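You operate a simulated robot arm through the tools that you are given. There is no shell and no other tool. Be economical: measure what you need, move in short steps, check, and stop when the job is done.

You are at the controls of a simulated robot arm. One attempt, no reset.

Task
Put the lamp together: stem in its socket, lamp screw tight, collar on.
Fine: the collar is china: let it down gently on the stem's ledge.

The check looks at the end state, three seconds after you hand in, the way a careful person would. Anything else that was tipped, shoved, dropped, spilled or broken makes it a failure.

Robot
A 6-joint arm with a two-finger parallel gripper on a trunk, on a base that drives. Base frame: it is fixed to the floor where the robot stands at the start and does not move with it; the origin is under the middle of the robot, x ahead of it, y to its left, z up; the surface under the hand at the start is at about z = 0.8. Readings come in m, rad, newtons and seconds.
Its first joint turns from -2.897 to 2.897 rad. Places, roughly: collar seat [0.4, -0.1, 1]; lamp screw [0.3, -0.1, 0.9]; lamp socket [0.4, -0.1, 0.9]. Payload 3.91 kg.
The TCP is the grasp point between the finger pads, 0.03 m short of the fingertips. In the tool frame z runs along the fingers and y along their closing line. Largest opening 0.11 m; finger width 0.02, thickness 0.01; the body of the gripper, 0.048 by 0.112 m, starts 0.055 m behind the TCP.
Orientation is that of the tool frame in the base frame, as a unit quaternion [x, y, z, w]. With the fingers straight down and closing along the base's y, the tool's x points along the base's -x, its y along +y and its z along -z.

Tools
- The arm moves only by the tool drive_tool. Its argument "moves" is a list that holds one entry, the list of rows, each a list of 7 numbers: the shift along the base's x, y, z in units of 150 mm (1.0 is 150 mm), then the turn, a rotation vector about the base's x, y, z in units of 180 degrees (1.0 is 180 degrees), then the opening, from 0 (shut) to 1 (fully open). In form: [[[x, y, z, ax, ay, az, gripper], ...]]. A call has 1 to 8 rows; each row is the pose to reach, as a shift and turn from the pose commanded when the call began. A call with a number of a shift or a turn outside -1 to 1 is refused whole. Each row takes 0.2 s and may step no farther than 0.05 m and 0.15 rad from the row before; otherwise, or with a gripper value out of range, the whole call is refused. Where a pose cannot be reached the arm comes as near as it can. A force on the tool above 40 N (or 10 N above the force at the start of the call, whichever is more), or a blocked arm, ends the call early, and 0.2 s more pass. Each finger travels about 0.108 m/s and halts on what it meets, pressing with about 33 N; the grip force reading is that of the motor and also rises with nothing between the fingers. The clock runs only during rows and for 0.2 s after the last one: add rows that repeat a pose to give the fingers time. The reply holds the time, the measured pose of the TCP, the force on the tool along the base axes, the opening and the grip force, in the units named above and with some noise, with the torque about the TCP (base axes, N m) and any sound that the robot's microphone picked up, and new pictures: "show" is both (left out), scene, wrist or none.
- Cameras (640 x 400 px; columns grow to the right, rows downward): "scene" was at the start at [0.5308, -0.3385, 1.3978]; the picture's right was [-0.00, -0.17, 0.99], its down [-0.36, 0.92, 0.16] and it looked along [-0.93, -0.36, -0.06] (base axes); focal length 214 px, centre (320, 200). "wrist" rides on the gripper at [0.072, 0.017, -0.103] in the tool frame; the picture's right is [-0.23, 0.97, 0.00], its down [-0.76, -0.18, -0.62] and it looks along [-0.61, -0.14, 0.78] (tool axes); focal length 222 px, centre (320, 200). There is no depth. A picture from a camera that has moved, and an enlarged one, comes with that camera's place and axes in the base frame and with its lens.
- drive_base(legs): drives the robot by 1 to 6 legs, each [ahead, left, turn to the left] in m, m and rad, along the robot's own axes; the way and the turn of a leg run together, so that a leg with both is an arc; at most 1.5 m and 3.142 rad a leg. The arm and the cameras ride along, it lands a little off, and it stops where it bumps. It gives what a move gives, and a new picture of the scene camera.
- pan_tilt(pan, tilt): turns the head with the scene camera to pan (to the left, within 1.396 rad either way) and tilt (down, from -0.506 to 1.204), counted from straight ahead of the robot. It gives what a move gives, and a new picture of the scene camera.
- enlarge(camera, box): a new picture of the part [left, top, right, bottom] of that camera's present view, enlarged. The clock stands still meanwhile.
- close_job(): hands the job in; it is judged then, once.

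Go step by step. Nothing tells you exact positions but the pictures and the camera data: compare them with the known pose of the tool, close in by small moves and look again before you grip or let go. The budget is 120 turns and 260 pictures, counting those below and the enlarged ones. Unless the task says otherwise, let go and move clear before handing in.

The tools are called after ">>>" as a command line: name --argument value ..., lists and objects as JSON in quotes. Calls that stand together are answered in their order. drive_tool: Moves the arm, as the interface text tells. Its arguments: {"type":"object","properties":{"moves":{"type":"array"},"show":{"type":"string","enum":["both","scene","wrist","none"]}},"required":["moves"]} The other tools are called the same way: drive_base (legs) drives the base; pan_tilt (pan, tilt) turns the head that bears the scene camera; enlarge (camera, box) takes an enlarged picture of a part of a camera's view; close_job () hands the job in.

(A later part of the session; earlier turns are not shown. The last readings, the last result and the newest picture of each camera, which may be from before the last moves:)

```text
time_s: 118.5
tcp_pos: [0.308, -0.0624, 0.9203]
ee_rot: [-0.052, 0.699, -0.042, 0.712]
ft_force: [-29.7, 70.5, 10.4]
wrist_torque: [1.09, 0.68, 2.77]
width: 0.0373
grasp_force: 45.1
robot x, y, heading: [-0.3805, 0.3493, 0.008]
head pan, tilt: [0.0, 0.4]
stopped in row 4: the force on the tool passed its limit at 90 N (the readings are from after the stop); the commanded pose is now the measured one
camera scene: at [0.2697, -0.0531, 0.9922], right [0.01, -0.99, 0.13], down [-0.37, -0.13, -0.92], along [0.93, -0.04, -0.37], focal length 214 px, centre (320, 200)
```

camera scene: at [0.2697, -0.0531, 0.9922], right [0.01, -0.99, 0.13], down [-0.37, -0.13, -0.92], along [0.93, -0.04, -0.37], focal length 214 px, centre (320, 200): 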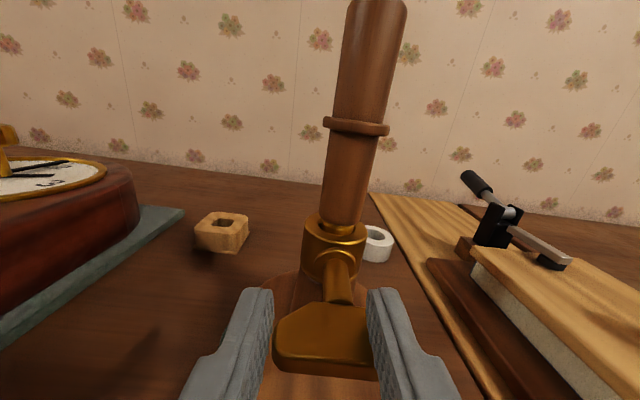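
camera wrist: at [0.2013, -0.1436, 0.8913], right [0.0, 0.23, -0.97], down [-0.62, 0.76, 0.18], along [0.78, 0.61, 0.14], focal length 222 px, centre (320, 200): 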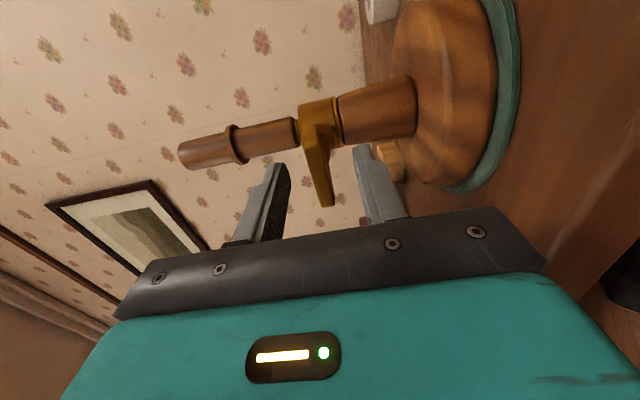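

The screw went solid and the fingers slipped over the wing. I'll open at once, back off straight and check everything.

>>> drive_tool --moves '[[[0, 0, 0, 0, 0, 0, 0.5], [0, 0, 0, 0, 0, 0, 0.75], [0, 0, 0, 0, 0, 0, 0.75], [0, 0, 0, 0, 0, 0, 0.75]]]' --show "scene"

```text
time_s: 119.5
tcp_pos: [0.309, -0.0706, 0.915]
ee_rot: [-0.046, 0.702, -0.044, 0.71]
ft_force: [-1.0, -0.2, 0.1]
wrist_torque: [0.0, 0.02, -0.01]
width: 0.0829
grasp_force: 0.0
robot x, y, heading: [-0.3795, 0.3461, 0.004]
head pan, tilt: [0.0, 0.4]
camera scene: at [0.27, -0.0614, 0.988], right [0.0, -0.99, 0.13], down [-0.38, -0.12, -0.92], along [0.93, -0.05, -0.38], focal length 214 px, centre (320, 200)
```

scene: 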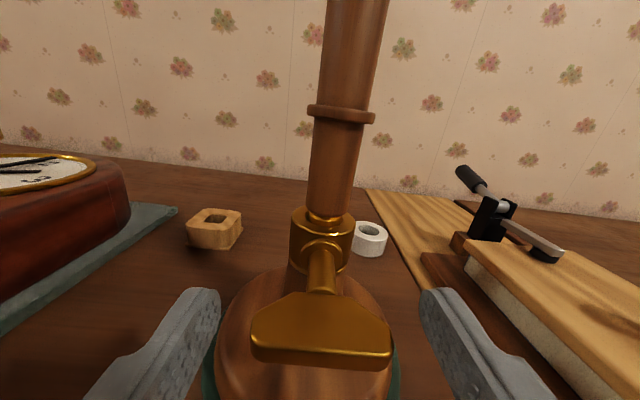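

Forces are back to zero and nothing has fallen over. I'll back off and inspect the screw gap and the lamp's position.

>>> drive_tool --moves '[[[-0.2, 0, 0, 0, 0, 0, 0.75], [-0.4, 0, 0, 0, 0, 0, 0.75], [-0.5, 0, 0, 0, 0, 0, 0.5], [-0.5, 0, 0, 0, 0, 0, 0.4]]]' --show "scene"

>>> enlarge --camera "scene" --box '[240, 60, 440, 260]'

```text
time_s: 120.5
tcp_pos: [0.2326, -0.0692, 0.9162]
ee_rot: [-0.047, 0.701, -0.044, 0.71]
ft_force: [0.0, 0.4, 0.4]
wrist_torque: [-0.01, -0.01, 0.01]
width: 0.0443
grasp_force: 0.0
robot x, y, heading: [-0.3801, 0.3485, 0.006]
head pan, tilt: [0.0, 0.4]
camera scene: at [0.1951, -0.061, 0.9881], right [0.0, -0.99, 0.13], down [-0.38, -0.12, -0.92], along [0.93, -0.05, -0.38], focal length 214 px, centre (320, 200)
```

scene: 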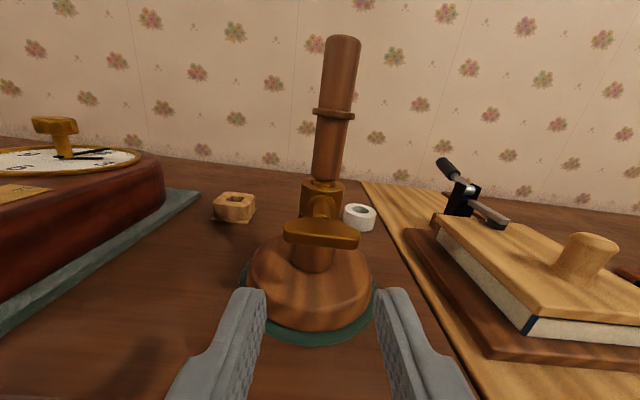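

```text
2.00 times, centred on (340, 160) of scene
camera zoom: at [0.1951, -0.061, 0.9881], right [0.0, -0.99, 0.13], down [-0.38, -0.12, -0.92], along [0.93, -0.05, -0.38], focal length 429 px, centre (280, 280)
```

zoom: 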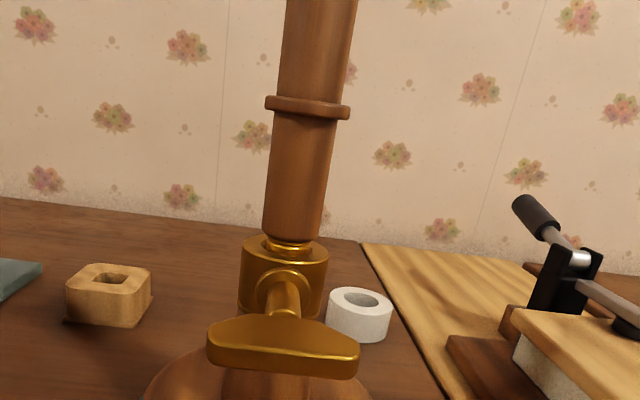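

The lamp stands and the wing is near horizontal, so it bound about 10° into the second turn, which suggests it's tight. I'll regrip and apply a small, measured turning torque to verify. Rewinding first.

>>> drive_tool --moves '[[[0, 0, 0, -0.045, 0, 0, 0.4], [0, 0, -0.02, -0.09, 0, 0, 0.4], [0, -0.02, -0.04, -0.135, 0, 0, 0.4], [0, -0.02, -0.05, -0.18, 0, 0, 0.4], [0, -0.02, -0.05, -0.225, 0, 0, 0.4], [0, -0.02, -0.05, -0.27, 0, 0, 0.4], [0, -0.02, -0.05, -0.315, 0, 0, 0.4], [0, -0.02, -0.05, -0.36, 0, 0, 0.4]]]' --show "none"

>>> drive_tool --moves '[[[0, 0, 0, -0.045, 0, 0, 0.4], [0, 0, 0, -0.09, 0, 0, 0.4], [0, 0, 0, -0.09, 0, 0, 0.4]]]' --show "scene"

>>> enlarge --camera "scene" --box '[220, 130, 420, 300]'

```text
time_s: 122.3
tcp_pos: [0.232, -0.0737, 0.9075]
ee_rot: [-0.42, 0.568, -0.414, 0.574]
ft_force: [0.1, -0.5, -0.9]
wrist_torque: [0.01, 0.01, 0.01]
width: 0.044
grasp_force: 0.0
robot x, y, heading: [-0.38, 0.3457, 0.002]
head pan, tilt: [0.0, 0.4]
```

```text
time_s: 123.1
tcp_pos: [0.2322, -0.0736, 0.9078]
ee_rot: [-0.496, 0.504, -0.49, 0.51]
ft_force: [-0.2, 0.4, -0.1]
wrist_torque: [0.01, 0.01, -0.04]
width: 0.0441
grasp_force: 0.1
robot x, y, heading: [-0.3771, 0.3462, 0.003]
head pan, tilt: [0.0, 0.4]
camera scene: at [0.195, -0.0005, 0.911], right [0.0, -0.03, 1.0], down [-0.38, -0.93, -0.02], along [0.93, -0.38, -0.01], focal length 214 px, centre (320, 200)
```

scene: 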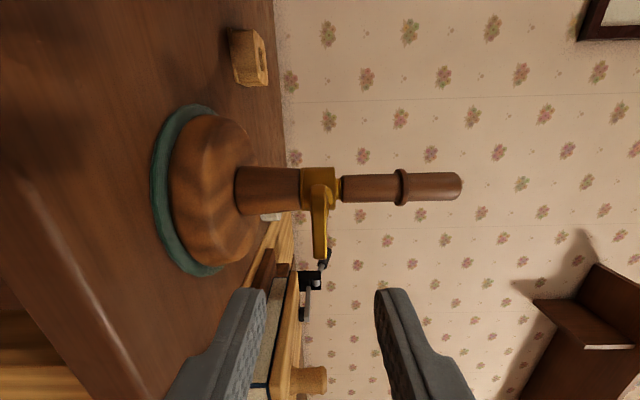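

```text
2.35 times, centred on (320, 215) of scene
camera zoom: at [0.195, -0.0005, 0.911], right [0.0, -0.03, 1.0], down [-0.38, -0.93, -0.02], along [0.93, -0.38, -0.01], focal length 505 px, centre (320, 165)
```

zoom: 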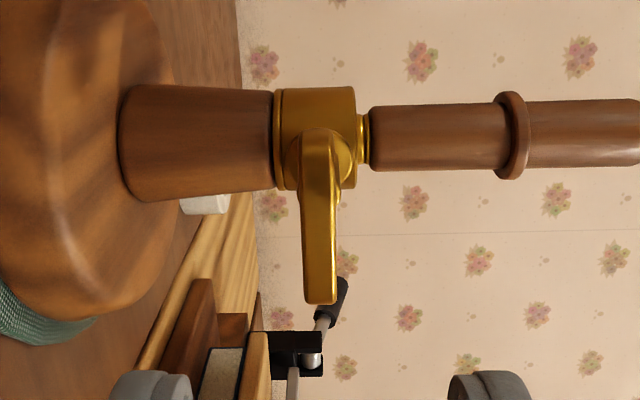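

>>> drive_tool --moves '[[[0.2, 0.006, 0.005, 0, 0, 0, 0.4], [0.4, 0.006, 0.005, 0, 0, 0, 0.4], [0.493, 0.006, 0.005, 0, 0, 0, 0.4], [0.493, 0.006, 0.005, 0, 0, 0, 0.2], [0.493, 0.006, 0.005, 0, 0, 0, 0], [0.493, 0.006, 0.005, 0, 0, 0, 0], [0.493, 0.006, 0.005, 0, 0, 0, 0]]]' --show "none"

>>> drive_tool --moves '[[[0, 0, 0, 0.015, 0, 0, 0], [0, 0, 0, 0.015, 0, 0, 0]]]' --show "none"

>>> drive_tool --moves '[[[0, 0, 0, 0.015, 0, 0, 0], [0, 0, 0, 0.015, 0, 0, 0]]]' --show "scene"

```text
time_s: 124.7
tcp_pos: [0.3065, -0.0718, 0.9078]
ee_rot: [-0.497, 0.505, -0.488, 0.51]
ft_force: [-3.9, 1.5, -17.7]
wrist_torque: [-0.85, 0.08, -0.92]
width: 0.0099
grasp_force: 45.2
robot x, y, heading: [-0.3777, 0.3493, 0.009]
head pan, tilt: [0.0, 0.4]
```

```text
time_s: 125.3
tcp_pos: [0.3066, -0.0724, 0.9084]
ee_rot: [-0.484, 0.517, -0.476, 0.521]
ft_force: [-8.2, -0.6, -25.9]
wrist_torque: [-0.98, 0.26, 0.5]
width: 0.0106
grasp_force: 44.5
robot x, y, heading: [-0.3797, 0.3451, 0.008]
head pan, tilt: [0.0, 0.4]
```

```text
time_s: 125.9
tcp_pos: [0.3081, -0.0729, 0.9089]
ee_rot: [-0.47, 0.529, -0.465, 0.532]
ft_force: [-10.3, -3.5, -28.9]
wrist_torque: [-1.03, 0.41, 0.11]
width: 0.0119
grasp_force: 45.2
robot x, y, heading: [-0.3804, 0.3477, -0.0]
head pan, tilt: [0.0, 0.4]
camera scene: at [0.2691, -0.0013, 0.9176], right [0.0, -0.12, 0.99], down [-0.38, -0.92, -0.11], along [0.93, -0.38, -0.05], focal length 214 px, centre (320, 200)
```

scene: 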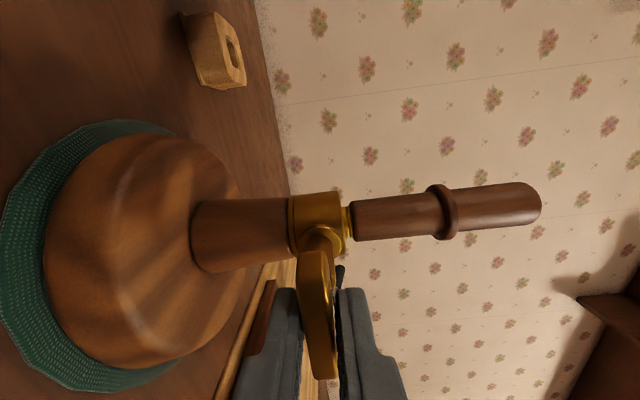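

The wing resists with over 1 N·m and doesn't turn any more, so the screw is tight. I'll release and back away.

>>> drive_tool --moves '[[[0, 0, 0, 0, 0, 0, 0.2], [0, 0, 0, 0, 0, 0, 0.45], [0, 0, 0, 0, 0, 0, 0.45], [-0.2, 0, 0, 0, 0, 0, 0.45], [-0.45, 0, 0, 0, 0, 0, 0.45], [-0.6, 0, 0.2, 0, 0, 0, 0.45], [-0.6, 0, 0.5, 0, 0, 0, 0.45], [-0.6, 0, 0.8, 0, 0, 0, 0.45]]]' --show "scene"

>>> enlarge --camera "scene" --box '[100, 100, 300, 300]'

```text
time_s: 127.7
tcp_pos: [0.216, -0.0732, 1.0284]
ee_rot: [-0.471, 0.528, -0.465, 0.532]
ft_force: [-0.2, 0.4, -0.6]
wrist_torque: [-0.01, -0.02, 0.03]
width: 0.0497
grasp_force: 0.1
robot x, y, heading: [-0.3841, 0.3473, 0.006]
head pan, tilt: [0.0, 0.4]
camera scene: at [0.179, -0.0016, 1.0385], right [0.0, -0.12, 0.99], down [-0.38, -0.92, -0.11], along [0.93, -0.38, -0.05], focal length 214 px, centre (320, 200)
```

scene: 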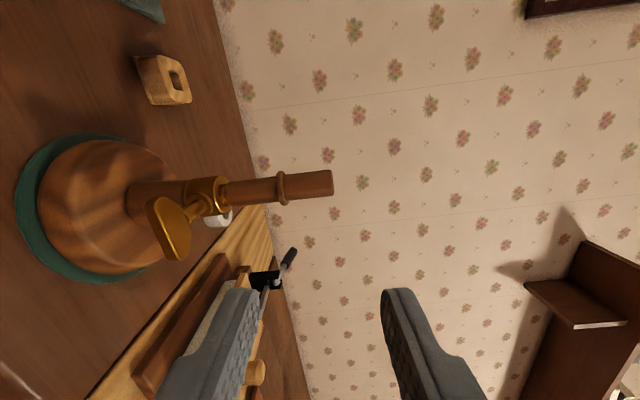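

```text
2.00 times, centred on (200, 200) of scene
camera zoom: at [0.179, -0.0016, 1.0385], right [0.0, -0.12, 0.99], down [-0.38, -0.92, -0.11], along [0.93, -0.38, -0.05], focal length 429 px, centre (560, 200)
```

zoom: 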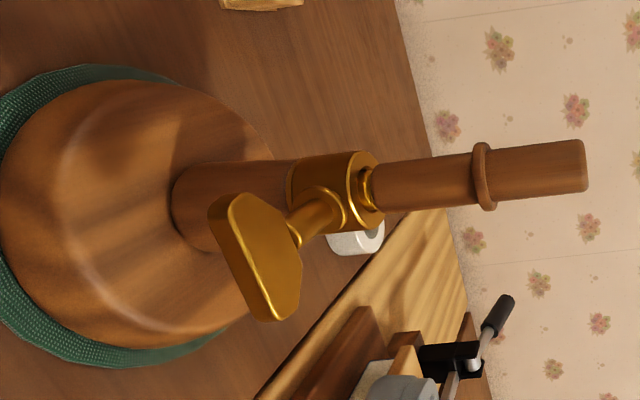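

>>> enlarge --camera "scene" --box '[190, 165, 238, 225]'

```text
6.67 times, centred on (214, 195) of scene
camera zoom: at [0.179, -0.0016, 1.0385], right [0.0, -0.12, 0.99], down [-0.38, -0.92, -0.11], along [0.93, -0.38, -0.05], focal length 1430 px, centre (1027, 233)
```

zoom: 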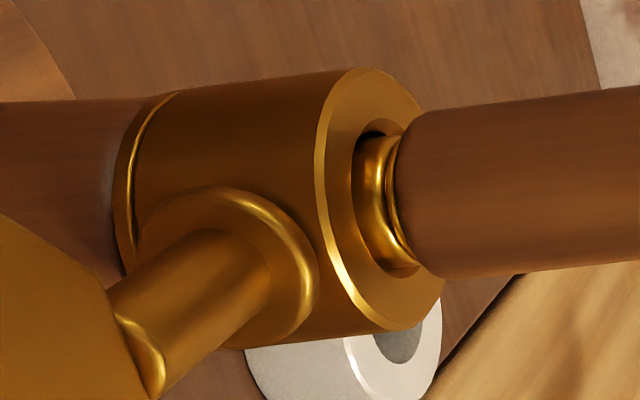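

The screw's flange is now snug against the cup. Next is the collar. I'll raise the hand, return it to tool-down and drive the base back to its first spot.

>>> drive_tool --moves '[[[0, 0, 0.3, 0, 0, 0, 0.45], [0, 0, 0.6, 0, 0, 0, 0.45], [0, 0, 0.9, 0, 0, 0, 0.45], [0, 0, 1, 0, 0.04, 0, 0.45], [0, 0, 1, 0, 0.085, 0, 0.45], [0, 0, 1, 0, 0.13, 0, 0.45], [0, 0, 1, 0, 0.175, 0, 0.45], [0, 0, 1, 0, 0.22, 0, 0.45]]]' --show "none"

>>> drive_tool --moves '[[[0, 0, 0.2, 0, 0.045, 0, 0.45], [0, 0, 0.4, 0, 0.09, 0, 0.45], [0, 0, 0.5, 0, 0.135, 0, 0.45], [0, 0, 0.5, 0, 0.18, 0, 0.45], [0, 0, 0.5, 0, 0.225, 0, 0.45], [0, 0, 0.5, 0, 0.27, 0, 0.45], [0, 0, 0.5, 0, 0.28, 0, 0.45]]]' --show "none"

```text
time_s: 129.5
tcp_pos: [0.2163, -0.0733, 1.1798]
ee_rot: [-0.601, 0.677, -0.277, 0.321]
ft_force: [0.4, 0.7, -0.1]
wrist_torque: [0.01, 0.0, 0.02]
width: 0.0494
grasp_force: 0.2
robot x, y, heading: [-0.383, 0.3536, 0.007]
head pan, tilt: [0.0, 0.4]
```

```text
time_s: 131.1
tcp_pos: [0.2241, -0.077, 1.2702]
ee_rot: [-0.656, 0.744, 0.021, 0.125]
ft_force: [1.3, -1.0, -0.9]
wrist_torque: [0.07, 0.02, 0.0]
width: 0.0495
grasp_force: 0.1
out of reach, approached as far as the arm can: row 4, 5, 6, 7
robot x, y, heading: [-0.3807, 0.3447, 0.001]
head pan, tilt: [0.0, 0.4]
```

>>> drive_tool --moves '[[[0, 0, 0.05, -0.0015, 0.0087, -0.0457, 0.45], [0, 0, 0.1, -0.0029, 0.0174, -0.0915, 0.45], [0, 0, 0.15, -0.0044, 0.0261, -0.1372, 0.45], [0, 0, 0.2, -0.0058, 0.0348, -0.1829, 0.45], [0, 0, 0.2, -0.0073, 0.0436, -0.2287, 0.45], [0, 0, 0.2, -0.0088, 0.0523, -0.2744, 0.45], [0, 0, 0.2, -0.0102, 0.061, -0.3201, 0.45], [0, 0, 0.2, -0.0117, 0.0697, -0.3658, 0.45]]]' --show "none"

>>> drive_tool --moves '[[[0, 0, 0, -0.0015, 0.0087, -0.0457, 0.7], [0, 0, 0, -0.0029, 0.0174, -0.0915, 0.9], [0, 0, 0, -0.0029, 0.0174, -0.0915, 0.9]]]' --show "none"

>>> drive_base --legs '[[0, -0.347, 0], [0.38, 0, 0]]'

```text
time_s: 132.9
tcp_pos: [0.219, -0.0766, 1.2927]
ee_rot: [-0.143, 0.982, 0.069, 0.107]
ft_force: [-0.9, 0.4, -0.4]
wrist_torque: [-0.01, -0.02, -0.01]
width: 0.0494
grasp_force: 0.0
out of reach, approached as far as the arm can: row 3, 4, 5, 6, 7, 8
robot x, y, heading: [-0.3814, 0.3445, 0.008]
head pan, tilt: [0.0, 0.4]
```

```text
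time_s: 133.7
tcp_pos: [0.2193, -0.083, 1.3006]
ee_rot: [-0.001, 0.992, 0.075, 0.106]
ft_force: [-0.6, -0.4, 0.2]
wrist_torque: [-0.01, 0.02, -0.05]
width: 0.0991
grasp_force: 0.0
out of reach, approached as far as the arm can: row 1, 2, 3
robot x, y, heading: [-0.3803, 0.3464, 0.001]
head pan, tilt: [0.0, 0.4]
```

```text
time_s: 138.0
tcp_pos: [0.605, -0.4234, 1.3007]
ee_rot: [-0.004, 0.992, 0.075, 0.105]
ft_force: [-0.7, -0.2, -0.4]
wrist_torque: [-0.05, 0.0, 0.01]
width: 0.099
grasp_force: 0.2
robot x, y, heading: [0.0039, 0.0022, 0.008]
head pan, tilt: [0.0, 0.4]
camera scene: at [0.6688, -0.4296, 1.3526], right [0.02, -0.99, -0.15], down [-0.98, -0.05, 0.18], along [-0.19, 0.14, -0.97], focal length 214 px, centre (320, 200)
```

scene: 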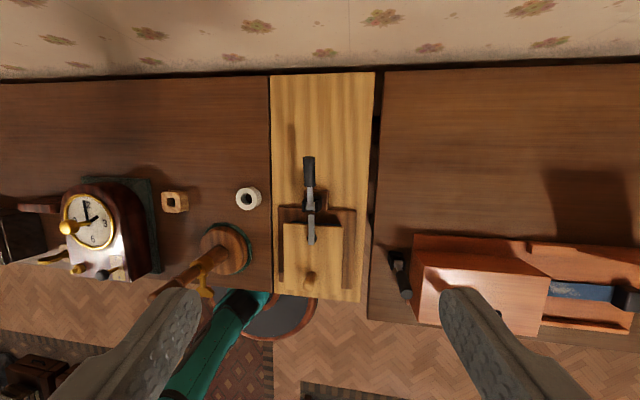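

Everything is in place and the robot is back at the start. I'll square the tool downward and move so the camera sits above the collar.

>>> drive_tool --moves '[[[-0.13, 0.22, -0.16, -0.02, 0.03, -0.001, 0.9], [-0.26, 0.44, -0.33, -0.04, 0.06, -0.002, 0.9], [-0.39, 0.66, -0.5, -0.0478, 0.0669, -0.0025, 0.9], [-0.52, 0.88, -0.66, -0.0478, 0.0669, -0.0025, 0.9]]]' --show "none"

>>> drive_tool --moves '[[[-0.13, 0.22, -0.16, 0, 0, 0, 0.9], [-0.26, 0.44, -0.33, 0, 0, 0, 0.9], [-0.39, 0.66, -0.5, 0, 0, 0, 0.9], [-0.52, 0.89, -0.66, 0, 0, 0, 0.9], [-0.52, 0.89, -0.66, 0, 0, 0, 0.9]]]' --show "none"

>>> pan_tilt --pan 0 --tilt 0

>>> enlarge --camera "scene" --box '[240, 150, 400, 250]'

```text
time_s: 139.0
tcp_pos: [0.5283, -0.2901, 1.2167]
ee_rot: [0.0, 0.991, 0.112, 0.076]
ft_force: [0.7, -0.8, -0.8]
wrist_torque: [0.1, 0.07, 0.04]
width: 0.0989
grasp_force: 0.1
out of reach, approached as far as the arm can: row 1, 2, 3, 4
robot x, y, heading: [0.0039, -0.0005, 0.009]
head pan, tilt: [0.0, 0.4]
```

```text
time_s: 140.2
tcp_pos: [0.4486, -0.1577, 1.119]
ee_rot: [0.0, 0.99, 0.116, 0.079]
ft_force: [0.1, -0.9, 0.0]
wrist_torque: [0.03, -0.01, 0.02]
width: 0.099
grasp_force: 0.1
robot x, y, heading: [0.0062, 0.0022, 0.007]
head pan, tilt: [0.0, 0.4]
```

```text
time_s: 141.0
tcp_pos: [0.448, -0.1574, 1.1187]
ee_rot: [0.0, 0.99, 0.116, 0.08]
ft_force: [-0.4, -0.1, 0.7]
wrist_torque: [-0.02, 0.0, 0.0]
width: 0.0989
grasp_force: 0.1
robot x, y, heading: [0.0071, 0.0014, 0.009]
head pan, tilt: [0.0, 0.0]
camera scene: at [0.5515, -0.1693, 1.1757], right [0.02, -0.97, -0.23], down [-0.99, 0.02, -0.16], along [0.16, 0.23, -0.96], focal length 214 px, centre (320, 200)
```

scene: 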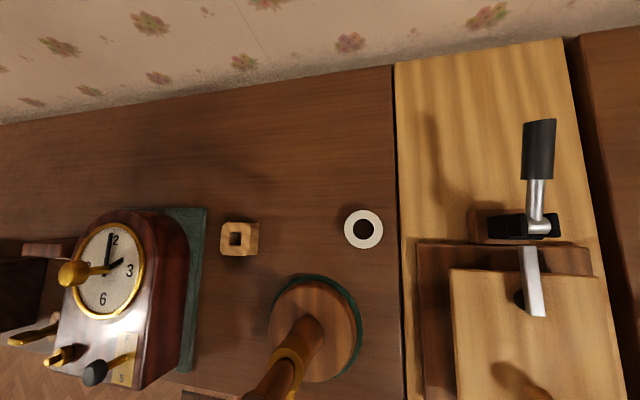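

```text
4.00 times, centred on (320, 200) of scene
camera zoom: at [0.5515, -0.1693, 1.1757], right [0.02, -0.97, -0.23], down [-0.99, 0.02, -0.16], along [0.16, 0.23, -0.96], focal length 858 px, centre (320, 200)
```

zoom: 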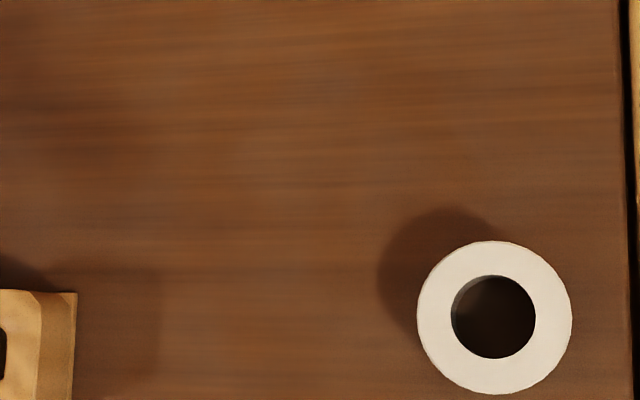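

The wrist has wound into its flipped branch, so the tool-down pose is stuck with about 16° of tilt. I'll go up into free air and unwind: swing the tool around the forearm via the left side, then pitch it back down in-plane.

>>> drive_tool --moves '[[[0.08, 0.1, 0.25, 0, 0, 0, 0.9], [0.16, 0.3, 0.5, 0, 0, 0, 0.9], [0.24, 0.5, 0.75, 0, 0, 0, 0.9], [0.3, 0.7, 1, 0, 0, 0, 0.9], [0.3, 1, 1, 0, 0, 0, 0.9]]]' --show "none"

>>> drive_tool --moves '[[[0, 0, 0.2, 0.039, 0, -0.022, 0.9], [0, 0, 0.4, 0.078, 0, -0.045, 0.9], [0, 0, 0.6, 0.117, 0, -0.067, 0.9], [0, 0, 0.6, 0.156, 0, -0.09, 0.9], [0, 0, 0.6, 0.195, 0, -0.112, 0.9], [0, 0, 0.6, 0.234, 0, -0.135, 0.9], [0, 0, 0.6, 0.273, 0, -0.157, 0.9], [0, 0, 0.6, 0.312, 0, -0.18, 0.9]]]' --show "none"

```text
time_s: 142.2
tcp_pos: [0.491, -0.0291, 1.265]
ee_rot: [-0.003, 0.989, 0.122, 0.079]
ft_force: [0.6, 0.8, -0.3]
wrist_torque: [0.02, 0.02, 0.0]
width: 0.0987
grasp_force: 0.0
out of reach, approached as far as the arm can: row 5
robot x, y, heading: [0.0023, 0.0039, 0.006]
head pan, tilt: [0.0, 0.0]
```

```text
time_s: 144.0
tcp_pos: [0.4439, -0.1462, 1.1541]
ee_rot: [0.237, 0.805, 0.527, 0.13]
ft_force: [-0.1, -0.2, -0.2]
wrist_torque: [-0.03, 0.0, 0.0]
width: 0.0992
grasp_force: 0.1
out of reach, approached as far as the arm can: row 1, 2, 3, 4, 5, 6, 7, 8
robot x, y, heading: [0.0028, 0.0047, 0.01]
head pan, tilt: [0.0, 0.0]
```

>>> drive_tool --moves '[[[0, 0.2, 0.3, 0, 0, 0, 0.9], [0, 0.4, 0.6, 0, 0, 0, 0.9], [0, 0.4, 0.6, 0, 0, 0, 0.9]]]' --show "none"

>>> drive_tool --moves '[[[0, 0, 0, 0.039, 0, -0.022, 0.9], [0, 0, 0, 0.078, 0, -0.045, 0.9], [0, 0, 0, 0.117, 0, -0.067, 0.9], [0, 0, 0, 0.117, 0, -0.067, 0.9]]]' --show "scene"

```text
refused: row 1 steps farther than a row can; nothing moved
```

```text
time_s: 145.0
tcp_pos: [0.4426, -0.1708, 1.0731]
ee_rot: [0.323, 0.671, 0.65, 0.152]
ft_force: [-0.4, -0.1, 0.3]
wrist_torque: [0.02, 0.01, 0.0]
width: 0.0989
grasp_force: 0.0
out of reach, approached as far as the arm can: row 1, 2, 3, 4
robot x, y, heading: [0.0036, 0.0033, 0.011]
head pan, tilt: [0.0, 0.0]
camera scene: at [0.5005, -0.2709, 1.0545], right [-0.24, 0.05, -0.97], down [-0.75, 0.63, 0.22], along [0.62, 0.78, -0.11], focal length 214 px, centre (320, 200)
```

scene: 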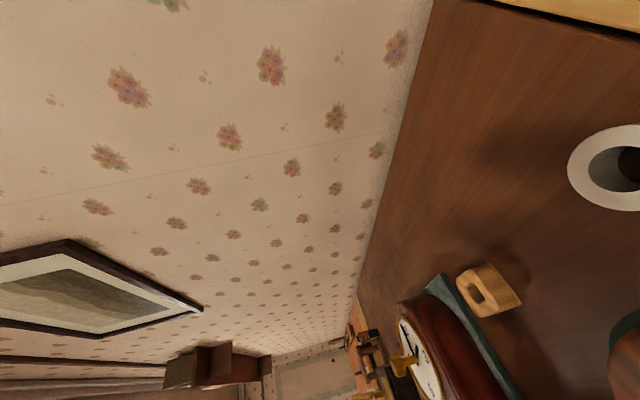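

The hand is drifting low here, so I'll reverse that rotation and raise.

>>> drive_tool --moves '[[[0, 0, 0.2, -0.039, 0, 0.022, 0.9], [0, 0, 0.4, -0.078, 0, 0.045, 0.9], [0, 0, 0.6, -0.117, 0, 0.067, 0.9], [0, 0, 0.8, -0.156, 0, 0.09, 0.9], [0, 0, 1, -0.195, 0, 0.112, 0.9], [0, 0, 1, -0.234, 0, 0.135, 0.9], [0, 0, 1, -0.273, 0, 0.157, 0.9], [0, 0, 1, -0.3, 0, 0.175, 0.9]]]' --show "none"

```text
time_s: 146.8
tcp_pos: [0.4438, -0.1719, 1.2233]
ee_rot: [0.056, 0.95, 0.291, 0.101]
ft_force: [-0.2, -0.3, 0.3]
wrist_torque: [-0.04, 0.02, 0.03]
width: 0.0989
grasp_force: 0.1
out of reach, approached as far as the arm can: row 1, 2
robot x, y, heading: [0.0065, 0.0015, 0.007]
head pan, tilt: [0.0, 0.0]
```

I'll go to the relative pose where the sideways wrist worked before (TCP about 0.6, -0.42, 1.3, tool along +x), then unwind from there.

>>> drive_tool --moves '[[[0.104, -0.165, 0.051, -0.0171, -0.0419, -0.0116, 0.9], [0.208, -0.33, 0.102, -0.0342, -0.0837, -0.0232, 0.9], [0.312, -0.495, 0.153, -0.0513, -0.1256, -0.0347, 0.9], [0.416, -0.66, 0.204, -0.0684, -0.1675, -0.0463, 0.9], [0.52, -0.825, 0.255, -0.0855, -0.2094, -0.0579, 0.9]]]' --show "none"

>>> drive_tool --moves '[[[0.104, -0.165, 0.051, -0.0171, -0.0419, -0.0116, 0.9], [0.208, -0.33, 0.102, -0.0342, -0.0837, -0.0232, 0.9], [0.312, -0.495, 0.153, -0.0513, -0.1256, -0.0347, 0.9], [0.416, -0.66, 0.204, -0.0684, -0.1675, -0.0463, 0.9], [0.52, -0.825, 0.255, -0.0855, -0.2094, -0.0579, 0.9], [0.52, -0.825, 0.255, -0.0855, -0.2094, -0.0579, 0.9]]]' --show "none"

```text
time_s: 148.0
tcp_pos: [0.521, -0.296, 1.2629]
ee_rot: [0.029, 0.887, 0.156, 0.434]
ft_force: [-0.1, 1.5, -0.1]
wrist_torque: [-0.02, -0.02, -0.03]
width: 0.0992
grasp_force: 0.0
robot x, y, heading: [0.0056, 0.0013, 0.005]
head pan, tilt: [0.0, 0.0]
```

```text
time_s: 149.4
tcp_pos: [0.5995, -0.4196, 1.3015]
ee_rot: [-0.001, 0.707, 0.0, 0.707]
ft_force: [-0.9, -0.5, 0.1]
wrist_torque: [-0.02, 0.0, 0.04]
width: 0.0992
grasp_force: 0.0
robot x, y, heading: [0.0052, -0.0006, 0.012]
head pan, tilt: [0.0, 0.0]
```

Reached exactly. Now I'll pitch up 45°, then yaw to the radial direction.

>>> drive_tool --moves '[[[0, 0, 0, 0, -0.042, 0, 0.9], [0, 0, 0, 0, -0.084, 0, 0.9], [0, 0, 0, 0, -0.126, 0, 0.9], [0, 0, 0, 0, -0.168, 0, 0.9], [0, 0, 0, 0, -0.21, 0, 0.9], [0, 0, 0, 0, -0.25, 0, 0.9]]]' --show "none"

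>>> drive_tool --moves '[[[0, 0, 0, 0, 0, -0.04, 0.9], [0, 0, 0, 0, 0, -0.08, 0.9], [0, 0, 0, 0, 0, -0.12, 0.9], [0, 0, 0, 0, 0, -0.16, 0.9], [0, 0, 0, 0, 0, -0.19, 0.9]]]' --show "none"

```text
time_s: 150.8
tcp_pos: [0.5986, -0.419, 1.2996]
ee_rot: [-0.001, 0.381, 0.0, 0.924]
ft_force: [0.2, 0.3, 0.9]
wrist_torque: [0.01, 0.03, -0.02]
width: 0.0989
grasp_force: 0.0
robot x, y, heading: [0.0054, 0.0064, 0.008]
head pan, tilt: [0.0, 0.0]
```

```text
time_s: 152.0
tcp_pos: [0.6003, -0.4202, 1.2998]
ee_rot: [0.112, 0.367, -0.272, 0.883]
ft_force: [-0.2, -0.4, -0.2]
wrist_torque: [-0.04, 0.01, 0.01]
width: 0.099
grasp_force: 0.0
robot x, y, heading: [0.0091, 0.0038, 0.006]
head pan, tilt: [0.0, 0.0]
```

Now I'll pitch straight down in the arm's plane.

>>> drive_tool --moves '[[[0, 0, 0, 0.027, 0.0385, -0.003, 0.9], [0, 0, 0, 0.054, 0.077, -0.005, 0.9], [0, 0, 0, 0.081, 0.1155, -0.005, 0.9], [0, 0, 0, 0.108, 0.154, -0.005, 0.9], [0, 0, 0, 0.135, 0.1925, -0.005, 0.9], [0, 0, 0, 0.162, 0.231, -0.005, 0.9], [0, 0, 0, 0.189, 0.2695, -0.005, 0.9], [0, 0, 0, 0.216, 0.308, -0.005, 0.9]]]' --show "none"

>>> drive_tool --moves '[[[0, 0, 0, 0.027, 0.0385, 0, 0.9], [0, 0, 0, 0.054, 0.077, 0, 0.9], [0, 0, 0, 0.081, 0.1155, 0, 0.9], [0, 0, 0, 0.108, 0.154, 0, 0.9], [0, 0, 0, 0.135, 0.1925, 0, 0.9], [0, 0, 0, 0.162, 0.231, 0, 0.9], [0, 0, 0, 0.189, 0.2695, 0, 0.9], [0, 0, 0, 0.214, 0.306, 0, 0.9]]]' --show "none"

```text
time_s: 154.0
tcp_pos: [0.6069, -0.4067, 1.3152]
ee_rot: [0.276, 0.753, -0.022, 0.597]
ft_force: [-0.2, 0.3, 0.9]
wrist_torque: [0.0, 0.0, -0.03]
width: 0.099
grasp_force: 0.1
out of reach, approached as far as the arm can: row 6, 7, 8
robot x, y, heading: [0.0061, 0.0034, 0.013]
head pan, tilt: [0.0, 0.0]
stopped in row 8: the arm was blocked; the commanded pose is now the measured one
```

```text
time_s: 155.8
tcp_pos: [0.4873, -0.4872, 1.2575]
ee_rot: [0.347, 0.928, 0.102, 0.087]
ft_force: [-0.7, 0.7, 0.8]
wrist_torque: [-0.05, -0.02, -0.01]
width: 0.0988
grasp_force: 0.2
out of reach, approached as far as the arm can: row 2, 3, 4, 5, 6, 7, 8
robot x, y, heading: [0.0043, 0.0019, 0.011]
head pan, tilt: [0.0, 0.0]
```

Still in the flipped branch: crossing exactly at alignment made the wrist joint swing around again. I'll instead sweep the tool along the joint-limit line, from its present down-left tilt, through the forearm direction, to up-right.

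>>> drive_tool --moves '[[[0.05, 0, 0.05, -0.0327, -0.0315, -0.0121, 0.9], [0.1, 0, 0.1, -0.0654, -0.063, -0.0242, 0.9], [0.15, 0, 0.15, -0.0981, -0.0945, -0.0362, 0.9], [0.2, 0, 0.2, -0.1308, -0.126, -0.0483, 0.9], [0.25, 0, 0.25, -0.1636, -0.1575, -0.0604, 0.9], [0.3, 0, 0.3, -0.1963, -0.1889, -0.0725, 0.9], [0.3, 0, 0.3, -0.229, -0.2204, -0.0846, 0.9], [0.3, 0, 0.3, -0.2617, -0.2519, -0.0966, 0.9]]]' --show "none"

>>> drive_tool --moves '[[[0, 0, 0, -0.0327, -0.0315, -0.0121, 0.9], [0, 0, 0, -0.0654, -0.063, -0.0242, 0.9], [0, 0, 0, -0.0981, -0.0945, -0.0362, 0.9], [0, 0, 0, -0.1308, -0.126, -0.0483, 0.9], [0, 0, 0, -0.1636, -0.1575, -0.0604, 0.9], [0, 0, 0, -0.1963, -0.1889, -0.0725, 0.9]]]' --show "none"

```text
time_s: 157.6
tcp_pos: [0.5293, -0.4899, 1.3002]
ee_rot: [0.35, 0.728, -0.157, 0.568]
ft_force: [0.0, 0.2, 0.2]
wrist_torque: [-0.01, -0.02, 0.05]
width: 0.0989
grasp_force: 0.1
out of reach, approached as far as the arm can: row 5, 6, 7, 8
robot x, y, heading: [0.0058, 0.0058, 0.008]
head pan, tilt: [0.0, 0.0]
```

```text
time_s: 159.0
tcp_pos: [0.5345, -0.4833, 1.3031]
ee_rot: [0.27, 0.41, -0.328, 0.807]
ft_force: [-0.3, 0.0, -0.1]
wrist_torque: [0.02, 0.02, 0.0]
width: 0.0988
grasp_force: 0.0
out of reach, approached as far as the arm can: row 4, 5, 6
robot x, y, heading: [0.0051, 0.0017, 0.008]
head pan, tilt: [0.0, 0.0]
```

It appears to have crossed: the tool is now up and right of the radial. I'll swing to the right side, then down.

>>> drive_tool --moves '[[[0, 0, 0, 0.0395, 0.0113, -0.0216, 0.9], [0, 0, 0, 0.079, 0.0227, -0.0431, 0.9], [0, 0, 0, 0.1185, 0.034, -0.0647, 0.9], [0, 0, 0, 0.158, 0.0453, -0.0863, 0.9], [0, 0, 0, 0.1976, 0.0566, -0.1079, 0.9], [0, 0, 0, 0.2371, 0.068, -0.1294, 0.9], [0, 0, 0, 0.2766, 0.0793, -0.151, 0.9]]]' --show "none"

```text
time_s: 160.6
tcp_pos: [0.5342, -0.4837, 1.3018]
ee_rot: [0.63, 0.526, -0.325, 0.47]
ft_force: [-0.6, 0.1, 1.0]
wrist_torque: [0.06, 0.0, 0.01]
width: 0.099
grasp_force: 0.0
robot x, y, heading: [0.0048, 0.0067, 0.006]
head pan, tilt: [0.0, 0.0]
```

Fully reachable on that side. Now down to vertical.

>>> drive_tool --moves '[[[0, 0, 0, 0.0429, 0.0039, 0, 0.9], [0, 0, 0, 0.0857, 0.0078, 0, 0.9], [0, 0, 0, 0.1286, 0.0117, 0, 0.9], [0, 0, 0, 0.1714, 0.0156, 0, 0.9], [0, 0, 0, 0.2143, 0.0195, 0, 0.9], [0, 0, 0, 0.2571, 0.0234, 0, 0.9], [0, 0, 0, 0.3, 0.0273, 0, 0.9], [0, 0, 0, 0.3428, 0.0312, 0, 0.9]]]' --show "none"

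>>> drive_tool --moves '[[[0, 0, 0, 0.0429, 0.0039, 0, 0.9], [0, 0, 0, 0.0429, 0.0039, 0, 0.9]]]' --show "scene"

```text
time_s: 162.4
tcp_pos: [0.5335, -0.4841, 1.3022]
ee_rot: [0.765, 0.64, -0.039, 0.057]
ft_force: [0.0, 0.9, 0.5]
wrist_torque: [-0.04, -0.06, -0.02]
width: 0.0991
grasp_force: 0.2
robot x, y, heading: [0.0089, 0.0068, 0.008]
head pan, tilt: [0.0, 0.0]
```

```text
time_s: 163.0
tcp_pos: [0.5282, -0.477, 1.2738]
ee_rot: [0.767, 0.642, -0.001, 0.004]
ft_force: [-0.4, 1.1, -0.3]
wrist_torque: [0.0, -0.01, 0.03]
width: 0.0989
grasp_force: 0.1
out of reach, approached as far as the arm can: row 1, 2
robot x, y, heading: [0.0076, 0.0057, 0.005]
head pan, tilt: [0.0, 0.0]
camera scene: at [0.5089, -0.5856, 1.316], right [-0.98, 0.18, 0.0], down [0.18, 0.98, -0.01], along [0.0, -0.01, -1.0], focal length 214 px, centre (320, 200)
```

scene: 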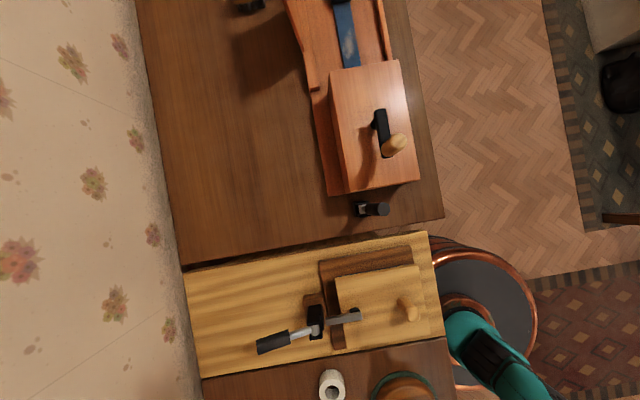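

The wrist is unwound and tool-down works again. I'll move toward the collar with the fingers closing along x, and put the camera above it.

>>> drive_tool --moves '[[[0.05, 0.25, -0.1, 0.0022, 0.0013, 0.03, 0.9], [0.1, 0.5, -0.2, 0.0022, 0.0013, 0.057, 0.9], [0.15, 0.75, -0.25, 0.0022, 0.0013, 0.057, 0.9], [0.2, 1, -0.25, 0.0022, 0.0013, 0.057, 0.9]]]' --show "none"

>>> drive_tool --moves '[[[0, 0.3, -0.1, 0, 0, 0, 0.9], [0, 0.6, -0.2, 0, 0, 0, 0.9], [0, 0.9, -0.3, 0, 0, 0, 0.9], [0, 1, -0.4, 0, 0, 0, 0.9]]]' --show "none"

>>> drive_tool --moves '[[[0, 0.3, -0.1, 0, 0, 0, 0.9], [0, 0.6, -0.2, 0, 0, 0, 0.9], [0, 0.85, -0.37, 0, 0, 0, 0.9], [0, 0.85, -0.37, 0, 0, 0, 0.9]]]' --show "scene"

>>> enlarge --camera "scene" --box '[240, 150, 400, 250]'

```text
time_s: 164.0
tcp_pos: [0.5585, -0.3281, 1.2361]
ee_rot: [0.707, 0.707, 0.0, -0.003]
ft_force: [-0.4, -0.3, -1.6]
wrist_torque: [0.04, 0.04, 0.02]
width: 0.0986
grasp_force: 0.0
robot x, y, heading: [0.0069, 0.0039, 0.008]
head pan, tilt: [0.0, 0.0]
```

```text
time_s: 165.0
tcp_pos: [0.5569, -0.1767, 1.1767]
ee_rot: [0.706, 0.708, 0.0, -0.004]
ft_force: [0.7, -0.5, 1.0]
wrist_torque: [0.03, -0.01, 0.02]
width: 0.0988
grasp_force: 0.0
robot x, y, heading: [0.0067, 0.0034, 0.006]
head pan, tilt: [0.0, 0.0]
```

```text
time_s: 166.0
tcp_pos: [0.5588, -0.0488, 1.1222]
ee_rot: [0.707, 0.708, 0.0, -0.002]
ft_force: [-0.1, -0.7, 0.2]
wrist_torque: [-0.01, 0.04, -0.04]
width: 0.0987
grasp_force: 0.1
robot x, y, heading: [0.0036, 0.0012, 0.006]
head pan, tilt: [0.0, 0.0]
camera scene: at [0.5598, -0.1591, 1.1613], right [-1.0, 0.0, 0.0], down [0.0, 1.0, 0.0], along [0.0, 0.0, -1.0], focal length 214 px, centre (320, 200)
```

scene: 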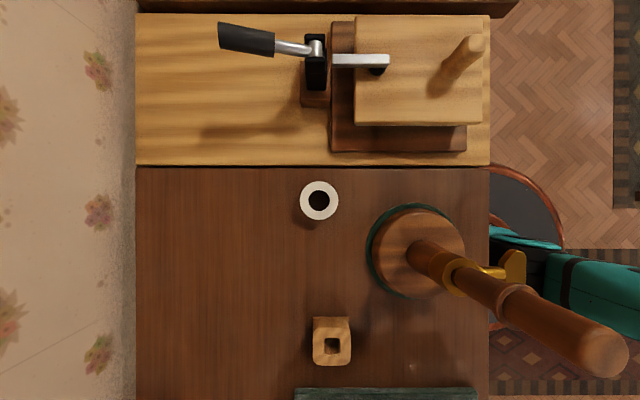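

```text
4.00 times, centred on (320, 200) of scene
camera zoom: at [0.5598, -0.1591, 1.1613], right [-1.0, 0.0, 0.0], down [0.0, 1.0, 0.0], along [0.0, 0.0, -1.0], focal length 858 px, centre (320, 200)
```

zoom: 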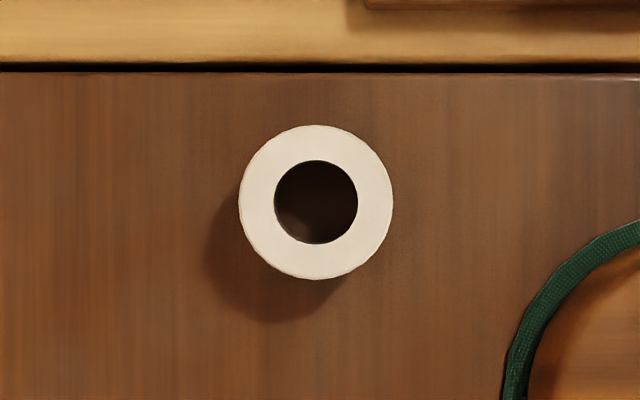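

Collar centre about (0.5614, -0.1583), outer diameter 61 mm, bore 32 mm. I'll move over it and descend partway.

>>> drive_tool --moves '[[[0.005, -0.25, 0, 0, 0, 0, 0.9], [0.011, -0.5, 0, 0, 0, 0, 0.9], [0.011, -0.728, 0, 0, 0, 0, 0.9], [0.011, -0.728, -0.3, 0, 0, 0, 0.9], [0.011, -0.728, -0.6, 0, 0, 0, 0.9], [0.011, -0.728, -0.9, 0, 0, 0, 0.9], [0.011, -0.728, -1, 0, 0, 0, 0.8], [0.011, -0.728, -1, 0, 0, 0, 0.8]]]' --show "none"

>>> drive_tool --moves '[[[0, 0, -0.2, 0, 0, 0, 0.8], [0, 0, -0.4, 0, 0, 0, 0.8], [0, 0, -0.6, 0, 0, 0, 0.8], [0, 0, -0.6, 0, 0, 0, 0.8]]]' --show "none"

>>> pan_tilt --pan 0 --tilt 0.9

>>> enlarge --camera "wrist" --box '[160, 50, 480, 250]'

```text
time_s: 167.8
tcp_pos: [0.5588, -0.1578, 0.973]
ee_rot: [0.706, 0.708, 0.0, -0.003]
ft_force: [-0.1, -0.3, 0.6]
wrist_torque: [-0.01, -0.03, 0.01]
width: 0.0879
grasp_force: 0.0
robot x, y, heading: [0.0041, 0.0081, 0.013]
head pan, tilt: [0.0, 0.0]
```

```text
time_s: 168.8
tcp_pos: [0.5589, -0.1598, 0.8811]
ee_rot: [0.706, 0.708, 0.0, -0.003]
ft_force: [0.4, 0.4, 0.1]
wrist_torque: [-0.01, 0.01, 0.04]
width: 0.088
grasp_force: 0.0
robot x, y, heading: [0.006, 0.0074, 0.005]
head pan, tilt: [0.0, 0.0]
```

```text
time_s: 170.0
tcp_pos: [0.5597, -0.1583, 0.8813]
ee_rot: [0.706, 0.708, -0.001, -0.004]
ft_force: [0.4, 0.4, 0.4]
wrist_torque: [0.02, -0.03, 0.01]
width: 0.0884
grasp_force: 0.1
robot x, y, heading: [0.0066, 0.0037, 0.005]
head pan, tilt: [0.0, 0.901]
camera scene: at [0.56, -0.1892, 0.9361], right [-1.0, 0.0, 0.0], down [0.0, 0.62, 0.79], along [0.0, 0.79, -0.62], focal length 214 px, centre (320, 200)
```

scene: 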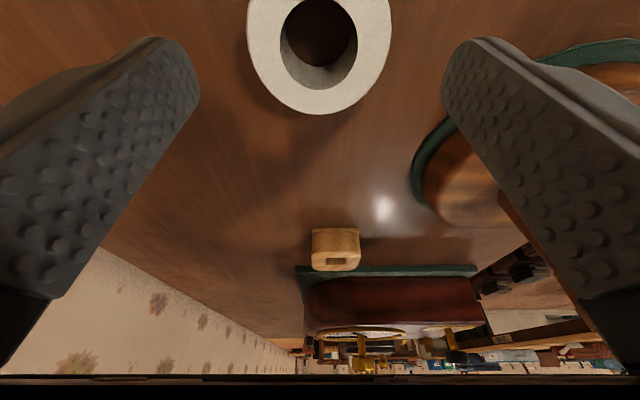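

```text
2.00 times, centred on (320, 150) of wrist
camera zoom: at [0.5769, -0.0866, 0.9848], right [0.97, -0.23, -0.01], down [-0.17, -0.76, 0.62], along [-0.14, -0.6, -0.78], focal length 444 px, centre (320, 300)
```

zoom: 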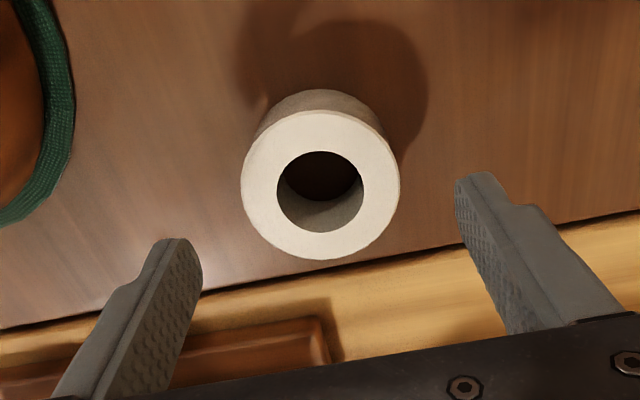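

The collar top is at z ≈ 0.824 and it's centred within 1 mm. I'll lower around it, with the tips a few millimetres above the bench.

>>> drive_tool --moves '[[[0.003, 0, -0.12, 0, 0, 0, 0.75], [0.003, 0, -0.22, 0, 0, 0, 0.7], [0.003, 0, -0.28, 0, 0, 0, 0.68], [0.003, 0, -0.28, 0, 0, 0, 0.68]]]' --show "both"

```text
time_s: 171.0
tcp_pos: [0.5593, -0.1587, 0.8402]
ee_rot: [0.706, 0.708, -0.001, -0.003]
ft_force: [0.0, 0.2, 0.3]
wrist_torque: [0.0, 0.02, -0.01]
width: 0.0747
grasp_force: 0.1
robot x, y, heading: [0.0055, 0.0007, 0.008]
head pan, tilt: [0.0, 0.901]
camera scene: at [0.5609, -0.1891, 0.8944], right [-1.0, 0.0, 0.0], down [0.0, 0.62, 0.79], along [0.0, 0.79, -0.62], focal length 214 px, centre (320, 200)
camera wrist: at [0.5778, -0.0865, 0.943], right [0.97, -0.23, -0.01], down [-0.17, -0.76, 0.62], along [-0.14, -0.6, -0.78], focal length 222 px, centre (320, 200)
```

scene: 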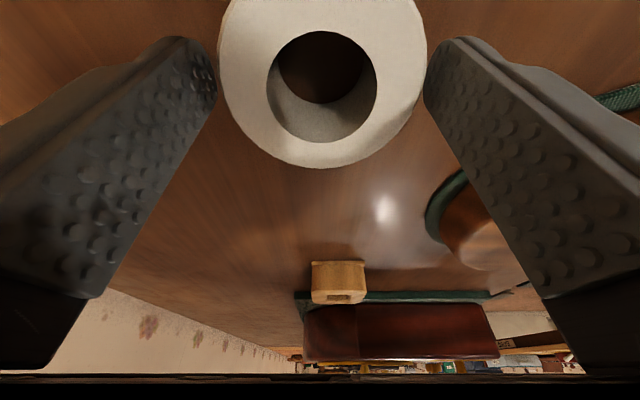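
wrist: 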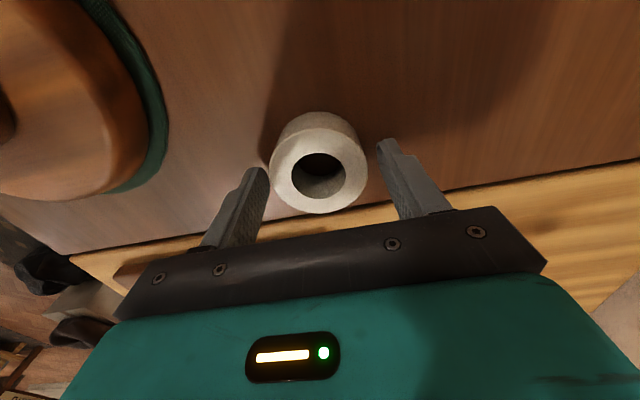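

The collar is centred between the fingers. I'll close gently in small increments.

>>> drive_tool --moves '[[[0, 0, 0, 0, 0, 0, 0.62], [0, 0, 0, 0, 0, 0, 0.59], [0, 0, 0, 0, 0, 0, 0.57], [0, 0, 0, 0, 0, 0, 0.55], [0, 0, 0, 0, 0, 0, 0.53], [0, 0, 0, 0, 0, 0, 0.5], [0, 0, 0, 0, 0, 0, 0.5]]]' --show "scene"

```text
time_s: 172.6
tcp_pos: [0.5605, -0.1585, 0.8392]
ee_rot: [0.707, 0.707, 0.0, -0.004]
ft_force: [0.7, -0.1, 1.4]
wrist_torque: [-0.01, -0.01, -0.01]
width: 0.057
grasp_force: 33.4
robot x, y, heading: [0.0078, 0.0073, 0.005]
head pan, tilt: [0.0, 0.901]
camera scene: at [0.5608, -0.189, 0.8946], right [-1.0, 0.0, 0.0], down [0.0, 0.62, 0.79], along [0.0, 0.79, -0.62], focal length 214 px, centre (320, 200)
```

scene: 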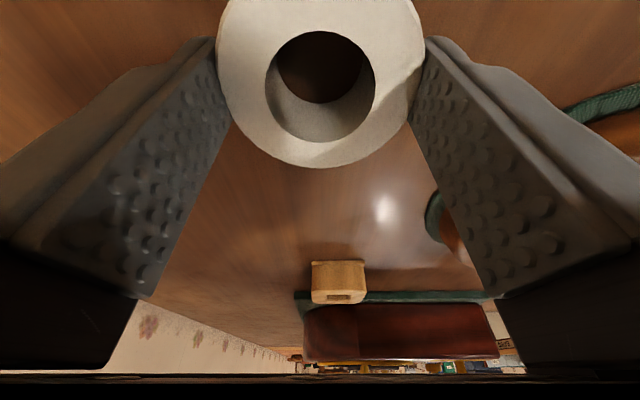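

The collar is held at 57 mm. I'll lift straight up and clear of the stem top.

>>> drive_tool --moves '[[[0, 0, 0.05, 0, 0, 0, 0.5], [0, 0, 0.2, 0, 0, 0, 0.5], [0, 0, 0.4, 0, 0, 0, 0.5], [0, 0, 0.6, 0, 0, 0, 0.5], [0, 0, 0.8, 0, 0, 0, 0.5], [0, 0, 1, 0, 0, 0, 0.5]]]' --show "none"

>>> drive_tool --moves '[[[0, 0, 0.2, 0, 0, 0, 0.5], [0, 0, 0.4, 0, 0, 0, 0.5], [0, 0, 0.6, 0, 0, 0, 0.5], [0, 0, 0.8, 0, 0, 0, 0.5], [0, 0, 1, 0, 0, 0, 0.5], [0, 0, 1, 0, 0, 0, 0.5]]]' --show "both"

```text
time_s: 174.0
tcp_pos: [0.5599, -0.1583, 0.9895]
ee_rot: [0.707, 0.707, -0.001, -0.003]
ft_force: [-0.5, 0.4, 0.0]
wrist_torque: [0.03, -0.02, -0.01]
width: 0.0569
grasp_force: 33.1
robot x, y, heading: [0.0024, 0.0027, 0.008]
head pan, tilt: [0.0, 0.901]
```

```text
time_s: 175.4
tcp_pos: [0.5604, -0.1591, 1.1409]
ee_rot: [0.706, 0.708, -0.001, -0.003]
ft_force: [-0.3, 0.1, -1.0]
wrist_torque: [0.0, 0.02, 0.04]
width: 0.057
grasp_force: 33.0
robot x, y, heading: [0.0022, 0.0043, 0.011]
head pan, tilt: [0.0, 0.901]
camera scene: at [0.5603, -0.189, 1.1965], right [-1.0, 0.0, 0.0], down [0.0, 0.62, 0.79], along [0.0, 0.79, -0.62], focal length 214 px, centre (320, 200)
camera wrist: at [0.5772, -0.0865, 1.2451], right [0.97, -0.23, -0.01], down [-0.17, -0.76, 0.62], along [-0.14, -0.6, -0.78], focal length 222 px, centre (320, 200)
```

scene: 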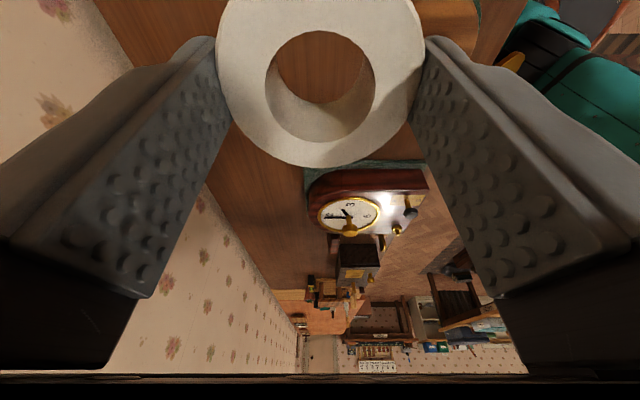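
wrist: 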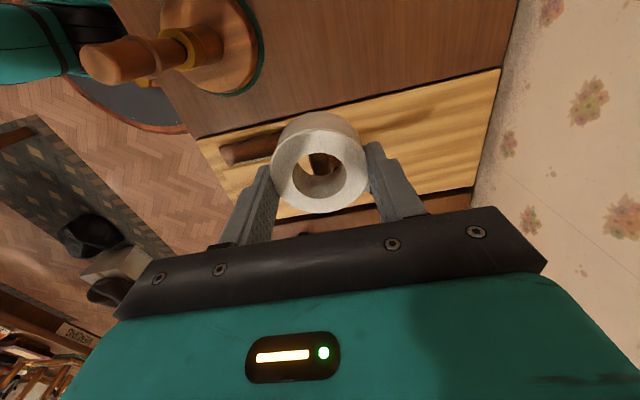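

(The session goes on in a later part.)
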